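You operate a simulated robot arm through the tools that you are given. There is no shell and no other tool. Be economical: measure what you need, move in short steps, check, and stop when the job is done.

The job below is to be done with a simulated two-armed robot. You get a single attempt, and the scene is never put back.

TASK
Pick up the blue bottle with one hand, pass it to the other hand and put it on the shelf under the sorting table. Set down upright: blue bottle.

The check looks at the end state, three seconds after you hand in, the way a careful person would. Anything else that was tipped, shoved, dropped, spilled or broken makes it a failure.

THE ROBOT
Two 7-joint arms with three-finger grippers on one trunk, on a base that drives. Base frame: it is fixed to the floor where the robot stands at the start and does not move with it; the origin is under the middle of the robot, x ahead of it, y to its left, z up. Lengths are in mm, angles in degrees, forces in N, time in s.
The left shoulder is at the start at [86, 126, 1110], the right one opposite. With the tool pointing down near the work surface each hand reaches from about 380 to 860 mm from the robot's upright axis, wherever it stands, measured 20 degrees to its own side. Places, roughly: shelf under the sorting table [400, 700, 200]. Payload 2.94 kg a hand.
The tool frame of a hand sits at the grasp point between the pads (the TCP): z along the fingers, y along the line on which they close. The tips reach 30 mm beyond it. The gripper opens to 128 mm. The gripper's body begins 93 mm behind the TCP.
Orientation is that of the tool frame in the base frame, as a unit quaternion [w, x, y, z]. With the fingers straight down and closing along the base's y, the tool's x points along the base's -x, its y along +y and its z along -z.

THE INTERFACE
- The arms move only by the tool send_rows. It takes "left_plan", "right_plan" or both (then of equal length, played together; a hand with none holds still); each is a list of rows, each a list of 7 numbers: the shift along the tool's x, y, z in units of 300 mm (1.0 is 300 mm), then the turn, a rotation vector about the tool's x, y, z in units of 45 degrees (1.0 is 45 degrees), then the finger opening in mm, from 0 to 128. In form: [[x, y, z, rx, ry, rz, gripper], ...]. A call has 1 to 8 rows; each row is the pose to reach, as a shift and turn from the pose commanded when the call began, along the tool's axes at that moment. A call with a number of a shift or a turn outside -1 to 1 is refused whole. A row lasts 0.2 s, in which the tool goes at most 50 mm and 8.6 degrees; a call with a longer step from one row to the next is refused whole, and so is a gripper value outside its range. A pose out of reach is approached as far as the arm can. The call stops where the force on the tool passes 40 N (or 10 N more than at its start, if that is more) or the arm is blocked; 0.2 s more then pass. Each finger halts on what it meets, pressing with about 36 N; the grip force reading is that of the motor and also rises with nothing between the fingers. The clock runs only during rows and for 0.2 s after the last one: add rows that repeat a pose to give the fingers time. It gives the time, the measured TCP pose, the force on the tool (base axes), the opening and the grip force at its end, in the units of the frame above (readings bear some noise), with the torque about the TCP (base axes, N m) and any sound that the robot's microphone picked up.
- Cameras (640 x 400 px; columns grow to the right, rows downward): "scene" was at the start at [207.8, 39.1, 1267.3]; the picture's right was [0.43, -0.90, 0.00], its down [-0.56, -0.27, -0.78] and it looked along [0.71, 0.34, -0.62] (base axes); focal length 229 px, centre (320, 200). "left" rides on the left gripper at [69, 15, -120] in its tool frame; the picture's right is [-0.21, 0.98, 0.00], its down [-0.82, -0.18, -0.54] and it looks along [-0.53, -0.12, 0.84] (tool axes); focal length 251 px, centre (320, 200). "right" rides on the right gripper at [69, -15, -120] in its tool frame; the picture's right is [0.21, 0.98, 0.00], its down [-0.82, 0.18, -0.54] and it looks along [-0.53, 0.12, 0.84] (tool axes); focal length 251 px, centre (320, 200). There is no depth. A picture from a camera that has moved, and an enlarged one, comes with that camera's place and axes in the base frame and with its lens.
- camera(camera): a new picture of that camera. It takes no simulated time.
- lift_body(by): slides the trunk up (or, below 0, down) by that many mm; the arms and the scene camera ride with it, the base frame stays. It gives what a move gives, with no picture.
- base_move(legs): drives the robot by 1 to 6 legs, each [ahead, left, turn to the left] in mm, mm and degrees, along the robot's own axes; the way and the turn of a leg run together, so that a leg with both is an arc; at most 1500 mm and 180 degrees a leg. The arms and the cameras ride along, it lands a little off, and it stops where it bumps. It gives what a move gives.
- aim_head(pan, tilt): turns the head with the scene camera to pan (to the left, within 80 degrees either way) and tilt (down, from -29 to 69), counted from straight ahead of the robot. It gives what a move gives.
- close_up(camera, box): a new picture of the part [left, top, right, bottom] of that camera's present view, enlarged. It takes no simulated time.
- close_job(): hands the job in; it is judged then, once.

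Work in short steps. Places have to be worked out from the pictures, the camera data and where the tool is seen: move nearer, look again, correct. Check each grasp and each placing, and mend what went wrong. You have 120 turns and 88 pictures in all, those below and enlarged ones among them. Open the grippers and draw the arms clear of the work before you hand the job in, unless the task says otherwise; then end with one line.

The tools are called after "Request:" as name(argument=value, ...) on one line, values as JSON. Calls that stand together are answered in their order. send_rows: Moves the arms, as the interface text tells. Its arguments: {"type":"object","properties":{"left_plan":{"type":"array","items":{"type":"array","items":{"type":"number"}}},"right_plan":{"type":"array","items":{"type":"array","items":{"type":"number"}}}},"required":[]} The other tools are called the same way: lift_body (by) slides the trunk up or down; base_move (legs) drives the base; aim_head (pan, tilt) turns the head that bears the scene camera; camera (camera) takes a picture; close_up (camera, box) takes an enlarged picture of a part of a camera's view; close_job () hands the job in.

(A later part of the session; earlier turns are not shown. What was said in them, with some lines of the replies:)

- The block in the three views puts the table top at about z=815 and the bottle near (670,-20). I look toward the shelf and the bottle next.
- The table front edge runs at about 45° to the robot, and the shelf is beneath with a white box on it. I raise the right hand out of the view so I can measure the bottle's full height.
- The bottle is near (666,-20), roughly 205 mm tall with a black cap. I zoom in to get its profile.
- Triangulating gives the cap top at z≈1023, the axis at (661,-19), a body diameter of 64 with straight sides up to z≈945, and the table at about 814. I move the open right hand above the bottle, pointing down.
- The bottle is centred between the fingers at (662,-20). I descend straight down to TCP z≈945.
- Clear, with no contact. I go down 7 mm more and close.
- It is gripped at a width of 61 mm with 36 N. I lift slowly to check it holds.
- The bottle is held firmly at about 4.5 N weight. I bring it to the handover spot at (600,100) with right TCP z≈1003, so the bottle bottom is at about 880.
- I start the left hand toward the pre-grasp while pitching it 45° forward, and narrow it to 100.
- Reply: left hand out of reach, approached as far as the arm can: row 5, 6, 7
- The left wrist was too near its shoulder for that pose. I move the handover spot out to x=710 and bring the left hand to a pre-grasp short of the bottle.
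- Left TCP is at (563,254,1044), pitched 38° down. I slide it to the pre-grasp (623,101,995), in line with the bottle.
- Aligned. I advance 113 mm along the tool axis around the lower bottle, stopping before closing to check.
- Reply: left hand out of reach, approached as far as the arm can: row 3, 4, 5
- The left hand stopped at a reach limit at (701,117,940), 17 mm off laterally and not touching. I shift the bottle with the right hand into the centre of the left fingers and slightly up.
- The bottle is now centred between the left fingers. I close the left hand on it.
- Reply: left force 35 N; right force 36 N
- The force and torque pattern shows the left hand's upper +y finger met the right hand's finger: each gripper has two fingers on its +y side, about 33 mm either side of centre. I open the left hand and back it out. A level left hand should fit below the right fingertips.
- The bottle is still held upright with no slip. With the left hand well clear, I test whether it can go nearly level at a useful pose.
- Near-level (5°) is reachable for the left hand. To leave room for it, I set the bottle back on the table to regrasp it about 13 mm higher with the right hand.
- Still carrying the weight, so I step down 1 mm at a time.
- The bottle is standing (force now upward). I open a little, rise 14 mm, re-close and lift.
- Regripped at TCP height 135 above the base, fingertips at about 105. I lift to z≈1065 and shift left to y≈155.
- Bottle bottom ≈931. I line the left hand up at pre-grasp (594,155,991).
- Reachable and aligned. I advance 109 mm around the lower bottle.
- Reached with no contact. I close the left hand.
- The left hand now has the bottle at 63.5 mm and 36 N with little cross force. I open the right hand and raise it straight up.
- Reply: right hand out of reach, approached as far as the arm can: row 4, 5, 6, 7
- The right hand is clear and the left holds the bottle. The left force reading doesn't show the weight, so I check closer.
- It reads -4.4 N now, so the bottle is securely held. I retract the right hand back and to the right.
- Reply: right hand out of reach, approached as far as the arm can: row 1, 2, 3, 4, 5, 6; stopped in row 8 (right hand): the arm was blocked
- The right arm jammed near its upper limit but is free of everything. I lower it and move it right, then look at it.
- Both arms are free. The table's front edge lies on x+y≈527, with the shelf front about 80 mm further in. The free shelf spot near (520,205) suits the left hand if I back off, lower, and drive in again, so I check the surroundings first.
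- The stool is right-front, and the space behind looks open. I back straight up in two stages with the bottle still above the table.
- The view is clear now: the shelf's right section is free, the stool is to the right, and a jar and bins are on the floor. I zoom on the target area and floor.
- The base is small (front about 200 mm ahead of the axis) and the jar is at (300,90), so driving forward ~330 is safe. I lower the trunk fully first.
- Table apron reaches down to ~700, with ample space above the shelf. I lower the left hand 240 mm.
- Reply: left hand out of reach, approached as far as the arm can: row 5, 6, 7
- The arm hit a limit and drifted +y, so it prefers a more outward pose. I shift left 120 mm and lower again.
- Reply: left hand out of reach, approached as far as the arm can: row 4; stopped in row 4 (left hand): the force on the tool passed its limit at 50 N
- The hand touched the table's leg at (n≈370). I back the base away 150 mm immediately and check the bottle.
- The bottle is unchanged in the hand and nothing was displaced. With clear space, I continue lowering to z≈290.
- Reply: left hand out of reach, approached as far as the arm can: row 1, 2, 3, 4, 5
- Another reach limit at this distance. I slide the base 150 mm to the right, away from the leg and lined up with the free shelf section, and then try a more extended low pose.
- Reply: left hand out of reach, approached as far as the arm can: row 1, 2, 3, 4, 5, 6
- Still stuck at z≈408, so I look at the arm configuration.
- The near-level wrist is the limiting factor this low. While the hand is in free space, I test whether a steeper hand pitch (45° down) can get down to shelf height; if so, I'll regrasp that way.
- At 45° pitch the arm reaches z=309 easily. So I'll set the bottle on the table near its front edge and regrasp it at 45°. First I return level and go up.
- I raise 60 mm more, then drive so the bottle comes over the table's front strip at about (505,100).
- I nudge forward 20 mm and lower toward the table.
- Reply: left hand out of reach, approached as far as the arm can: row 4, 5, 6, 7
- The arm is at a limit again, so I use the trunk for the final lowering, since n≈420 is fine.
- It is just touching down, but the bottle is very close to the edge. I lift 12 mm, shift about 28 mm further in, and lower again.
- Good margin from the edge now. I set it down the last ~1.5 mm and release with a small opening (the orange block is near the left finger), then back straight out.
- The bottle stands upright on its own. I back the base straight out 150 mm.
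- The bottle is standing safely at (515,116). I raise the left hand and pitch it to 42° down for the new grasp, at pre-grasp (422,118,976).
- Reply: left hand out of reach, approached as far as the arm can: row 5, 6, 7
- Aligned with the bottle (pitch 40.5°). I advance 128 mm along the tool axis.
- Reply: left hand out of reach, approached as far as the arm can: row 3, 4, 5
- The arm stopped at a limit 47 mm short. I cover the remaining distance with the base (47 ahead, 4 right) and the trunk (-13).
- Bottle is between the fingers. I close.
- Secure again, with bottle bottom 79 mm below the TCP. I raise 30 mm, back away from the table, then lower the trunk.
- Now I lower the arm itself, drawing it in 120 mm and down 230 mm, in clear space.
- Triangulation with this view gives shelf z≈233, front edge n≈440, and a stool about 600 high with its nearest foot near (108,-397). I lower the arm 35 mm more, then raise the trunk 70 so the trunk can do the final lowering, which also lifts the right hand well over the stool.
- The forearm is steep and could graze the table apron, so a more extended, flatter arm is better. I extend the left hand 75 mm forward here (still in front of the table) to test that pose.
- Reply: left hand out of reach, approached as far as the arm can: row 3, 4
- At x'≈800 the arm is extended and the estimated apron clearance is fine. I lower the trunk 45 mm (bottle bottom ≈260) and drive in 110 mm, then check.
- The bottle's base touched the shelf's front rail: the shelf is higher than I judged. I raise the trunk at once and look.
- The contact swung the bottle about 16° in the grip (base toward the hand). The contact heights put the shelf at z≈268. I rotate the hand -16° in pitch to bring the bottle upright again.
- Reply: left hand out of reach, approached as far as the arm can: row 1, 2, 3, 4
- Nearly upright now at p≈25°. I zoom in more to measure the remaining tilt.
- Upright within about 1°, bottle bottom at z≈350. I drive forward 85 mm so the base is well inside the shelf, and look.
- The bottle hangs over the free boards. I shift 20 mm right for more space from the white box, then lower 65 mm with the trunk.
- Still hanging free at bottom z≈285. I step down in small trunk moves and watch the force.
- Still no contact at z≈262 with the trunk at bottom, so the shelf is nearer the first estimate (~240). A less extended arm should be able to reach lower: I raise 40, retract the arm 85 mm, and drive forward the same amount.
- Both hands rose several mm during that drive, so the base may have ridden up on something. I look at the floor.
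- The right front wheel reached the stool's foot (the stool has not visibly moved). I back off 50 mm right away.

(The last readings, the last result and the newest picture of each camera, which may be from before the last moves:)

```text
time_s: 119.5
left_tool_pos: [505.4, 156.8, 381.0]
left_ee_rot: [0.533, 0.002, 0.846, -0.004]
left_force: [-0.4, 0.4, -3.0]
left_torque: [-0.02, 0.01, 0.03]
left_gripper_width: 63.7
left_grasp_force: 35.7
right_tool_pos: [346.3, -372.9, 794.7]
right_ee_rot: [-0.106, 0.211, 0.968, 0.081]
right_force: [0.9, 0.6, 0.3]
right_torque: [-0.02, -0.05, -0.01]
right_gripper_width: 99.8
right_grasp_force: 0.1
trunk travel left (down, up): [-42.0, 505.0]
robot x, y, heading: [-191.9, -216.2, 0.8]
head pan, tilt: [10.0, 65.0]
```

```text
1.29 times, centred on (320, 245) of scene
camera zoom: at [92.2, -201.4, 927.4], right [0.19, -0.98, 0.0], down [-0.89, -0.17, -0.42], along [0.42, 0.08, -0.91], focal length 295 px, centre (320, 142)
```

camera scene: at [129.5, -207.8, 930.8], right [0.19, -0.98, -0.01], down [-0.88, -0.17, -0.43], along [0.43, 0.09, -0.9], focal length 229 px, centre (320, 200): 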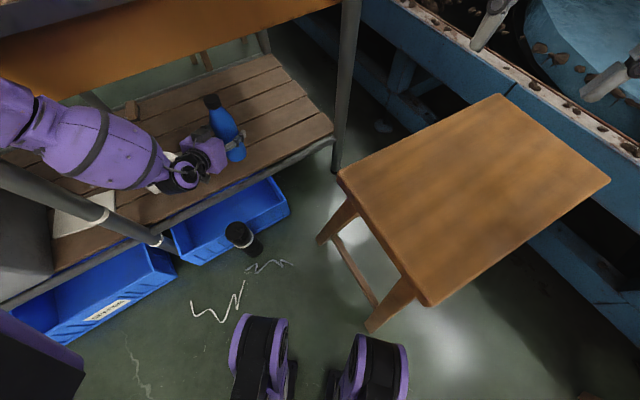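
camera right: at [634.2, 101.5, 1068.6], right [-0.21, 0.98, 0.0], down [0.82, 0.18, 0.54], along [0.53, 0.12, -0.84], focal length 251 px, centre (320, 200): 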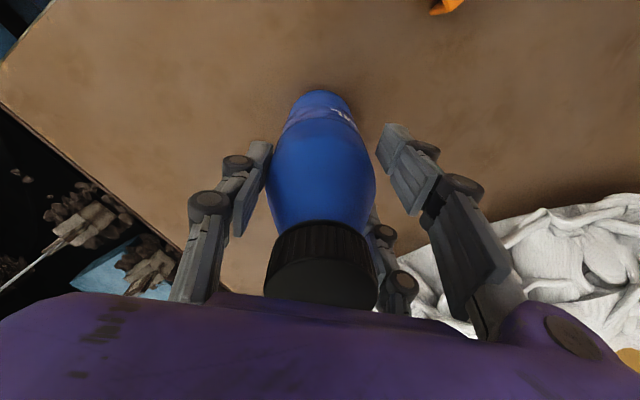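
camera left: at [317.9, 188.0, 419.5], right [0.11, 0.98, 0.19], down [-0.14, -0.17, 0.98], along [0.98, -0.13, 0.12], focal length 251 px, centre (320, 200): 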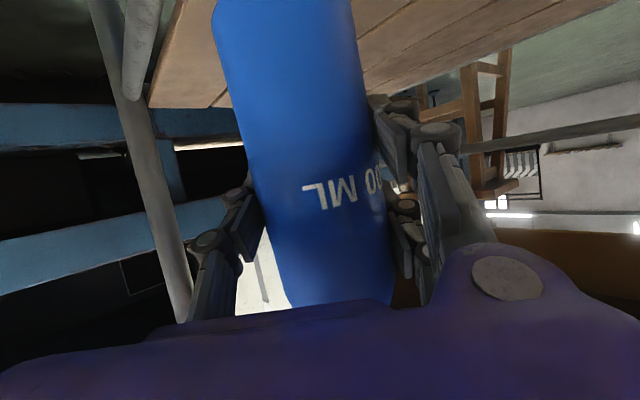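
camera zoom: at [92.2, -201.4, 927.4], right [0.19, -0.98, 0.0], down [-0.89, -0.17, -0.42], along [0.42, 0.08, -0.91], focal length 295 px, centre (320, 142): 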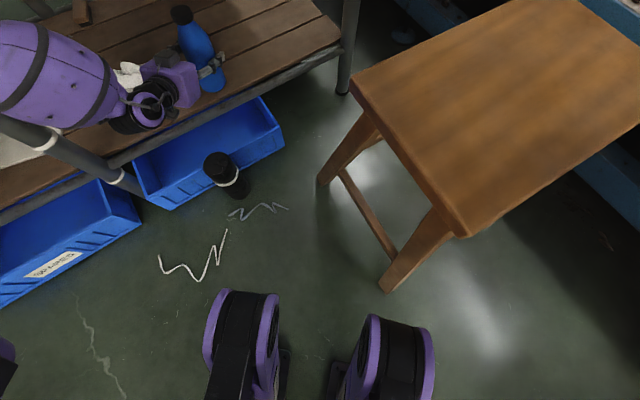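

Level again and the stool is where it was. I extend the arm 35 mm, then lower it by arm and see how far it reaches.

Request:
send_rows(left_plan=[[-0.025, 0, 0.052, 0, 0, 0, 40], [-0.05, 0, 0.105, 0, 0, 0, 40], [0.0, 0, 0.129, 0, 0, 0, 40], [0.045, 0, 0.15, 0, 0, 0, 40], [0.045, 0, 0.15, 0, 0, 0, 40]])

```text
time_s: 120.7
left_tool_pos: [538.0, 158.2, 348.1]
left_ee_rot: [0.533, 0.002, 0.846, -0.005]
left_force: [0.3, 0.0, -4.2]
left_torque: [0.04, 0.0, 0.01]
left_gripper_width: 63.7
left_grasp_force: 35.5
right_tool_pos: [347.5, -373.3, 795.2]
right_ee_rot: [-0.107, 0.211, 0.968, 0.081]
right_force: [0.5, -0.6, 0.6]
right_torque: [-0.01, 0.01, -0.02]
right_gripper_width: 100.1
right_grasp_force: 0.0
trunk travel left (down, up): [-42.0, 505.0]
robot x, y, heading: [-188.9, -217.4, 0.7]
head pan, tilt: [10.0, 65.0]
```

Reached without limit, leaving 42 mm of trunk travel. I nudge forward 8 mm, then lower in steps, watching the force.

Request:
base_move(legs=[[8, 0, 0]])

Request:
lift_body(by=-12)

Request:
lift_body(by=-4)

Request:
lift_body(by=-3)

```text
time_s: 121.5
left_tool_pos: [546.9, 158.0, 348.0]
left_ee_rot: [0.533, 0.002, 0.846, -0.004]
left_force: [0.2, 0.2, -4.1]
left_torque: [-0.02, 0.02, 0.01]
left_gripper_width: 63.6
left_grasp_force: 36.0
right_tool_pos: [356.6, -374.2, 794.9]
right_ee_rot: [-0.106, 0.211, 0.968, 0.081]
right_force: [-0.5, 0.0, -0.2]
right_torque: [0.02, 0.0, 0.01]
right_gripper_width: 100.2
right_grasp_force: 0.0
trunk travel left (down, up): [-42.0, 505.0]
robot x, y, heading: [-187.4, -215.0, 0.8]
head pan, tilt: [10.0, 65.0]
```

```text
time_s: 122.0
left_tool_pos: [547.9, 160.0, 342.0]
left_ee_rot: [0.536, 0.002, 0.844, -0.005]
left_force: [1.1, 0.9, 15.7]
left_torque: [0.15, -0.43, 0.01]
left_gripper_width: 63.8
left_grasp_force: 36.0
right_tool_pos: [354.0, -373.1, 784.2]
right_ee_rot: [-0.105, 0.211, 0.968, 0.081]
right_force: [-0.2, -0.3, -0.1]
right_torque: [-0.03, 0.02, 0.04]
right_gripper_width: 99.8
right_grasp_force: 0.0
trunk travel left (down, up): [-30.0, 517.0]
robot x, y, heading: [-183.2, -214.7, 0.5]
head pan, tilt: [10.0, 65.0]
```

```text
time_s: 122.6
left_tool_pos: [547.2, 159.2, 339.1]
left_ee_rot: [0.537, 0.002, 0.844, -0.003]
left_force: [-1.9, 1.2, 29.8]
left_torque: [0.29, -0.52, 0.08]
left_gripper_width: 63.5
left_grasp_force: 36.4
right_tool_pos: [352.1, -374.6, 780.9]
right_ee_rot: [-0.105, 0.212, 0.968, 0.082]
right_force: [0.2, 0.4, 0.6]
right_torque: [-0.03, 0.02, 0.0]
right_gripper_width: 99.9
right_grasp_force: 0.0
trunk travel left (down, up): [-26.0, 521.0]
robot x, y, heading: [-183.2, -216.7, 0.8]
head pan, tilt: [10.0, 65.0]
```

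```text
time_s: 123.1
left_tool_pos: [546.7, 159.9, 334.0]
left_ee_rot: [0.534, 0.002, 0.845, -0.003]
left_force: [-3.6, 2.7, 28.3]
left_torque: [0.56, -0.39, 0.11]
left_gripper_width: 63.3
left_grasp_force: 36.0
right_tool_pos: [352.3, -373.2, 778.2]
right_ee_rot: [-0.104, 0.211, 0.968, 0.083]
right_force: [0.6, 0.0, -0.4]
right_torque: [0.0, 0.03, 0.01]
right_gripper_width: 99.9
right_grasp_force: 0.0
trunk travel left (down, up): [-23.0, 524.0]
robot x, y, heading: [-183.2, -217.4, 0.6]
head pan, tilt: [10.0, 65.0]
```

Firm contact through the bottle's base (28 N). I ease the trunk up 5 mm to relieve it and look.

Request:
lift_body(by=5)

Request:
aim_head(pan=30, tilt=40)

Request:
close_up(camera="scene", box=[260, 140, 360, 260])

```text
time_s: 123.6
left_tool_pos: [543.7, 157.8, 335.2]
left_ee_rot: [0.529, 0.003, 0.849, -0.005]
left_force: [-0.7, 0.0, 7.0]
left_torque: [0.16, -0.17, -0.01]
left_gripper_width: 63.2
left_grasp_force: 36.0
right_tool_pos: [354.4, -372.9, 781.2]
right_ee_rot: [-0.105, 0.212, 0.968, 0.082]
right_force: [-0.5, 1.0, 0.5]
right_torque: [-0.01, 0.01, -0.02]
right_gripper_width: 100.2
right_grasp_force: 0.2
trunk travel left (down, up): [-28.0, 519.0]
robot x, y, heading: [-184.6, -210.8, 0.9]
head pan, tilt: [10.0, 65.0]
```

```text
time_s: 124.5
left_tool_pos: [546.4, 157.9, 335.1]
left_ee_rot: [0.531, 0.002, 0.847, -0.004]
left_force: [0.2, 0.2, -4.8]
left_torque: [0.01, -0.01, 0.02]
left_gripper_width: 63.2
left_grasp_force: 35.7
right_tool_pos: [355.8, -371.6, 783.4]
right_ee_rot: [-0.107, 0.212, 0.968, 0.081]
right_force: [-0.6, 0.1, 1.2]
right_torque: [0.01, 0.03, 0.01]
right_gripper_width: 99.8
right_grasp_force: 0.1
trunk travel left (down, up): [-28.0, 519.0]
robot x, y, heading: [-186.4, -213.9, 0.8]
head pan, tilt: [30.0, 40.0]
```

```text
3.33 times, centred on (310, 200) of scene
camera zoom: at [117.4, -169.1, 948.0], right [0.51, -0.86, 0.0], down [-0.55, -0.33, -0.77], along [0.66, 0.39, -0.64], focal length 762 px, centre (353, 200)
```

zoom: 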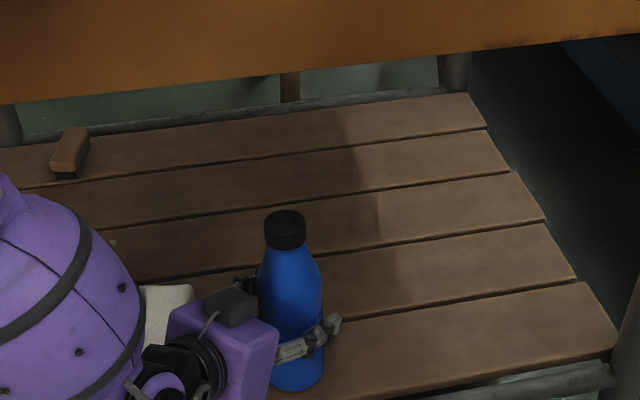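

The bottle is upright and hanging just above the boards. I lower in single small steps.

Request:
lift_body(by=-2)

```text
time_s: 125.0
left_tool_pos: [546.8, 159.1, 333.3]
left_ee_rot: [0.532, 0.002, 0.847, -0.004]
left_force: [-0.1, 0.1, -1.6]
left_torque: [0.01, -0.08, 0.01]
left_gripper_width: 63.2
left_grasp_force: 36.5
right_tool_pos: [354.7, -373.0, 779.2]
right_ee_rot: [-0.105, 0.211, 0.969, 0.08]
right_force: [0.3, -1.0, 0.2]
right_torque: [-0.02, -0.03, 0.0]
right_gripper_width: 100.1
right_grasp_force: 0.0
trunk travel left (down, up): [-26.0, 521.0]
robot x, y, heading: [-184.0, -219.9, 0.9]
head pan, tilt: [30.0, 40.0]
```

It begins to carry. One more millimetre, then I open the fingers gently.

Request:
lift_body(by=-1)

Request:
send_rows(left_plan=[[0, 0, 0, 0, 0, 0, 64], [0, 0, 0, 0, 0, 0, 66], [0, 0, 0, 0, 0, 0, 70], [0, 0, 0, 0, 0, 0, 78], [0, 0, 0, 0, 0, 0, 84], [0, 0, 0, 0, 0, 0, 84]])

Request:
close_up(camera="scene", box=[260, 140, 360, 260])

```text
time_s: 125.6
left_tool_pos: [546.1, 158.1, 334.2]
left_ee_rot: [0.533, 0.001, 0.846, -0.004]
left_force: [-3.1, 0.6, 6.5]
left_torque: [0.15, 0.03, 0.07]
left_gripper_width: 63.3
left_grasp_force: 36.0
right_tool_pos: [354.6, -373.4, 778.4]
right_ee_rot: [-0.105, 0.211, 0.968, 0.081]
right_force: [-1.2, -1.0, 0.3]
right_torque: [-0.01, 0.01, 0.01]
right_gripper_width: 100.1
right_grasp_force: 0.0
trunk travel left (down, up): [-25.0, 522.0]
robot x, y, heading: [-189.2, -216.3, 0.6]
head pan, tilt: [30.0, 40.0]
```

```text
time_s: 127.0
left_tool_pos: [544.8, 158.4, 332.7]
left_ee_rot: [0.531, 0.002, 0.848, -0.004]
left_force: [0.1, 0.5, 0.1]
left_torque: [0.01, -0.03, -0.02]
left_gripper_width: 84.1
left_grasp_force: 0.0
right_tool_pos: [355.9, -373.5, 779.4]
right_ee_rot: [-0.106, 0.211, 0.968, 0.081]
right_force: [0.0, -0.4, 0.0]
right_torque: [0.0, 0.0, 0.02]
right_gripper_width: 99.9
right_grasp_force: 0.1
trunk travel left (down, up): [-25.0, 522.0]
robot x, y, heading: [-185.8, -217.7, 0.8]
head pan, tilt: [30.0, 40.0]
```

```text
3.33 times, centred on (310, 200) of scene
camera zoom: at [117.6, -169.2, 946.0], right [0.51, -0.86, 0.0], down [-0.55, -0.33, -0.77], along [0.66, 0.39, -0.64], focal length 762 px, centre (353, 200)
```

zoom: 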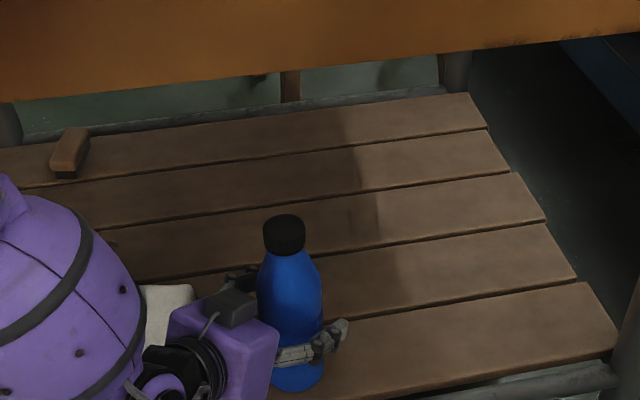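

Released; the bottle stands upright on the shelf. I back the base straight out.

Request:
base_move(legs=[[-120, 0, 0]])

Request:
base_move(legs=[[-180, 0, 0]])

Request:
camera(camera="scene")

```text
time_s: 128.2
left_tool_pos: [428.2, 158.5, 333.0]
left_ee_rot: [0.532, 0.001, 0.846, -0.004]
left_force: [0.4, 0.3, 0.4]
left_torque: [-0.05, 0.06, 0.01]
left_gripper_width: 83.8
left_grasp_force: 0.0
right_tool_pos: [237.9, -374.6, 777.8]
right_ee_rot: [-0.105, 0.211, 0.968, 0.082]
right_force: [-0.4, -0.2, 0.4]
right_torque: [0.01, 0.0, 0.01]
right_gripper_width: 99.9
right_grasp_force: 0.0
trunk travel left (down, up): [-25.0, 522.0]
robot x, y, heading: [-302.6, -218.2, 0.7]
head pan, tilt: [30.0, 40.0]
```

```text
time_s: 129.7
left_tool_pos: [248.9, 157.1, 333.5]
left_ee_rot: [0.532, -0.001, 0.847, -0.003]
left_force: [0.0, -1.0, 1.1]
left_torque: [0.01, 0.02, -0.03]
left_gripper_width: 83.9
left_grasp_force: 0.1
right_tool_pos: [59.8, -374.0, 778.5]
right_ee_rot: [-0.105, 0.208, 0.969, 0.081]
right_force: [0.0, 0.4, -0.1]
right_torque: [0.04, -0.03, -0.01]
right_gripper_width: 99.9
right_grasp_force: 0.1
trunk travel left (down, up): [-25.0, 522.0]
robot x, y, heading: [-480.3, -223.7, 1.1]
head pan, tilt: [30.0, 40.0]
```

```text
4 pictures are left
camera scene: at [-178.4, -172.2, 946.1], right [0.52, -0.86, 0.0], down [-0.55, -0.33, -0.77], along [0.66, 0.4, -0.64], focal length 229 px, centre (320, 200)
```

scene: 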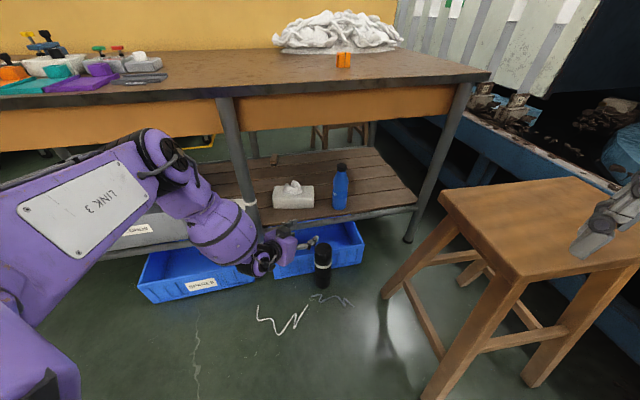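

The bottle stands upright on the shelf, and the box, jar, bins, stool and block are undisturbed. I back a bit further, raise the trunk to clear everything, and take a last look.

Request:
base_move(legs=[[-150, 0, 0]])

Request:
lift_body(by=150)

Request:
close_up(camera="scene", box=[240, 120, 440, 280])

```text
time_s: 131.1
left_tool_pos: [104.2, 153.8, 334.3]
left_ee_rot: [0.532, 0.001, 0.847, -0.004]
left_force: [0.2, 0.0, -0.1]
left_torque: [0.03, 0.07, 0.04]
left_gripper_width: 84.0
left_grasp_force: 0.0
right_tool_pos: [-86.1, -378.7, 778.5]
right_ee_rot: [-0.107, 0.21, 0.968, 0.081]
right_force: [0.3, 0.0, -0.1]
right_torque: [-0.01, -0.03, -0.02]
right_gripper_width: 100.2
right_grasp_force: 0.1
trunk travel left (down, up): [-25.0, 522.0]
robot x, y, heading: [-626.0, -226.6, 1.0]
head pan, tilt: [30.0, 40.0]
```

```text
time_s: 132.8
left_tool_pos: [112.3, 153.7, 551.5]
left_ee_rot: [0.571, 0.001, 0.821, -0.003]
left_force: [-0.8, -0.4, -0.3]
left_torque: [0.0, -0.04, -0.01]
left_gripper_width: 84.0
left_grasp_force: 0.0
right_tool_pos: [-84.3, -379.1, 928.1]
right_ee_rot: [-0.106, 0.211, 0.968, 0.081]
right_force: [0.5, 0.1, -1.1]
right_torque: [-0.01, 0.03, 0.03]
right_gripper_width: 99.8
right_grasp_force: 0.1
trunk travel left (down, up): [-175.0, 372.0]
robot x, y, heading: [-625.3, -223.5, 0.8]
head pan, tilt: [30.0, 40.0]
```

```text
2.50 times, centred on (340, 200) of scene
camera zoom: at [-376.5, -176.4, 1107.2], right [0.51, -0.86, 0.0], down [-0.55, -0.33, -0.77], along [0.66, 0.39, -0.64], focal length 571 px, centre (270, 200)
```

zoom: 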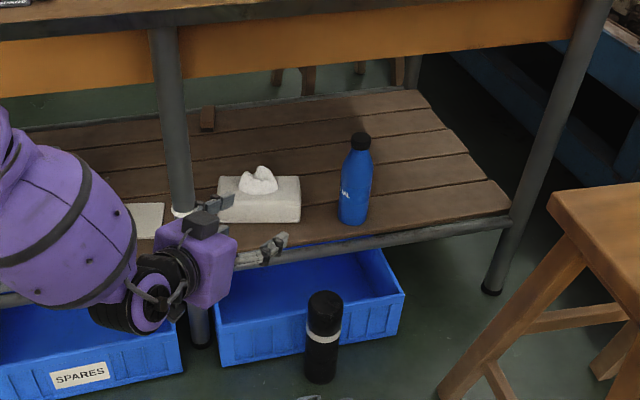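

The bottle stands upright on the shelf, both grippers are open and clear, and everything else is in place. I hand in.

Request:
close_job()

```text
The job is handed in.
```

The blue bottle is standing upright on the shelf under the sorting table: the right hand picked it up, passed it to the left in the air, and the left placed it after setting it on the table once to change grip. On the way a hand touched a table leg, the bottle touched the shelf edge and the base touched a stool foot, but nothing looked moved or tipped in the last pictures.
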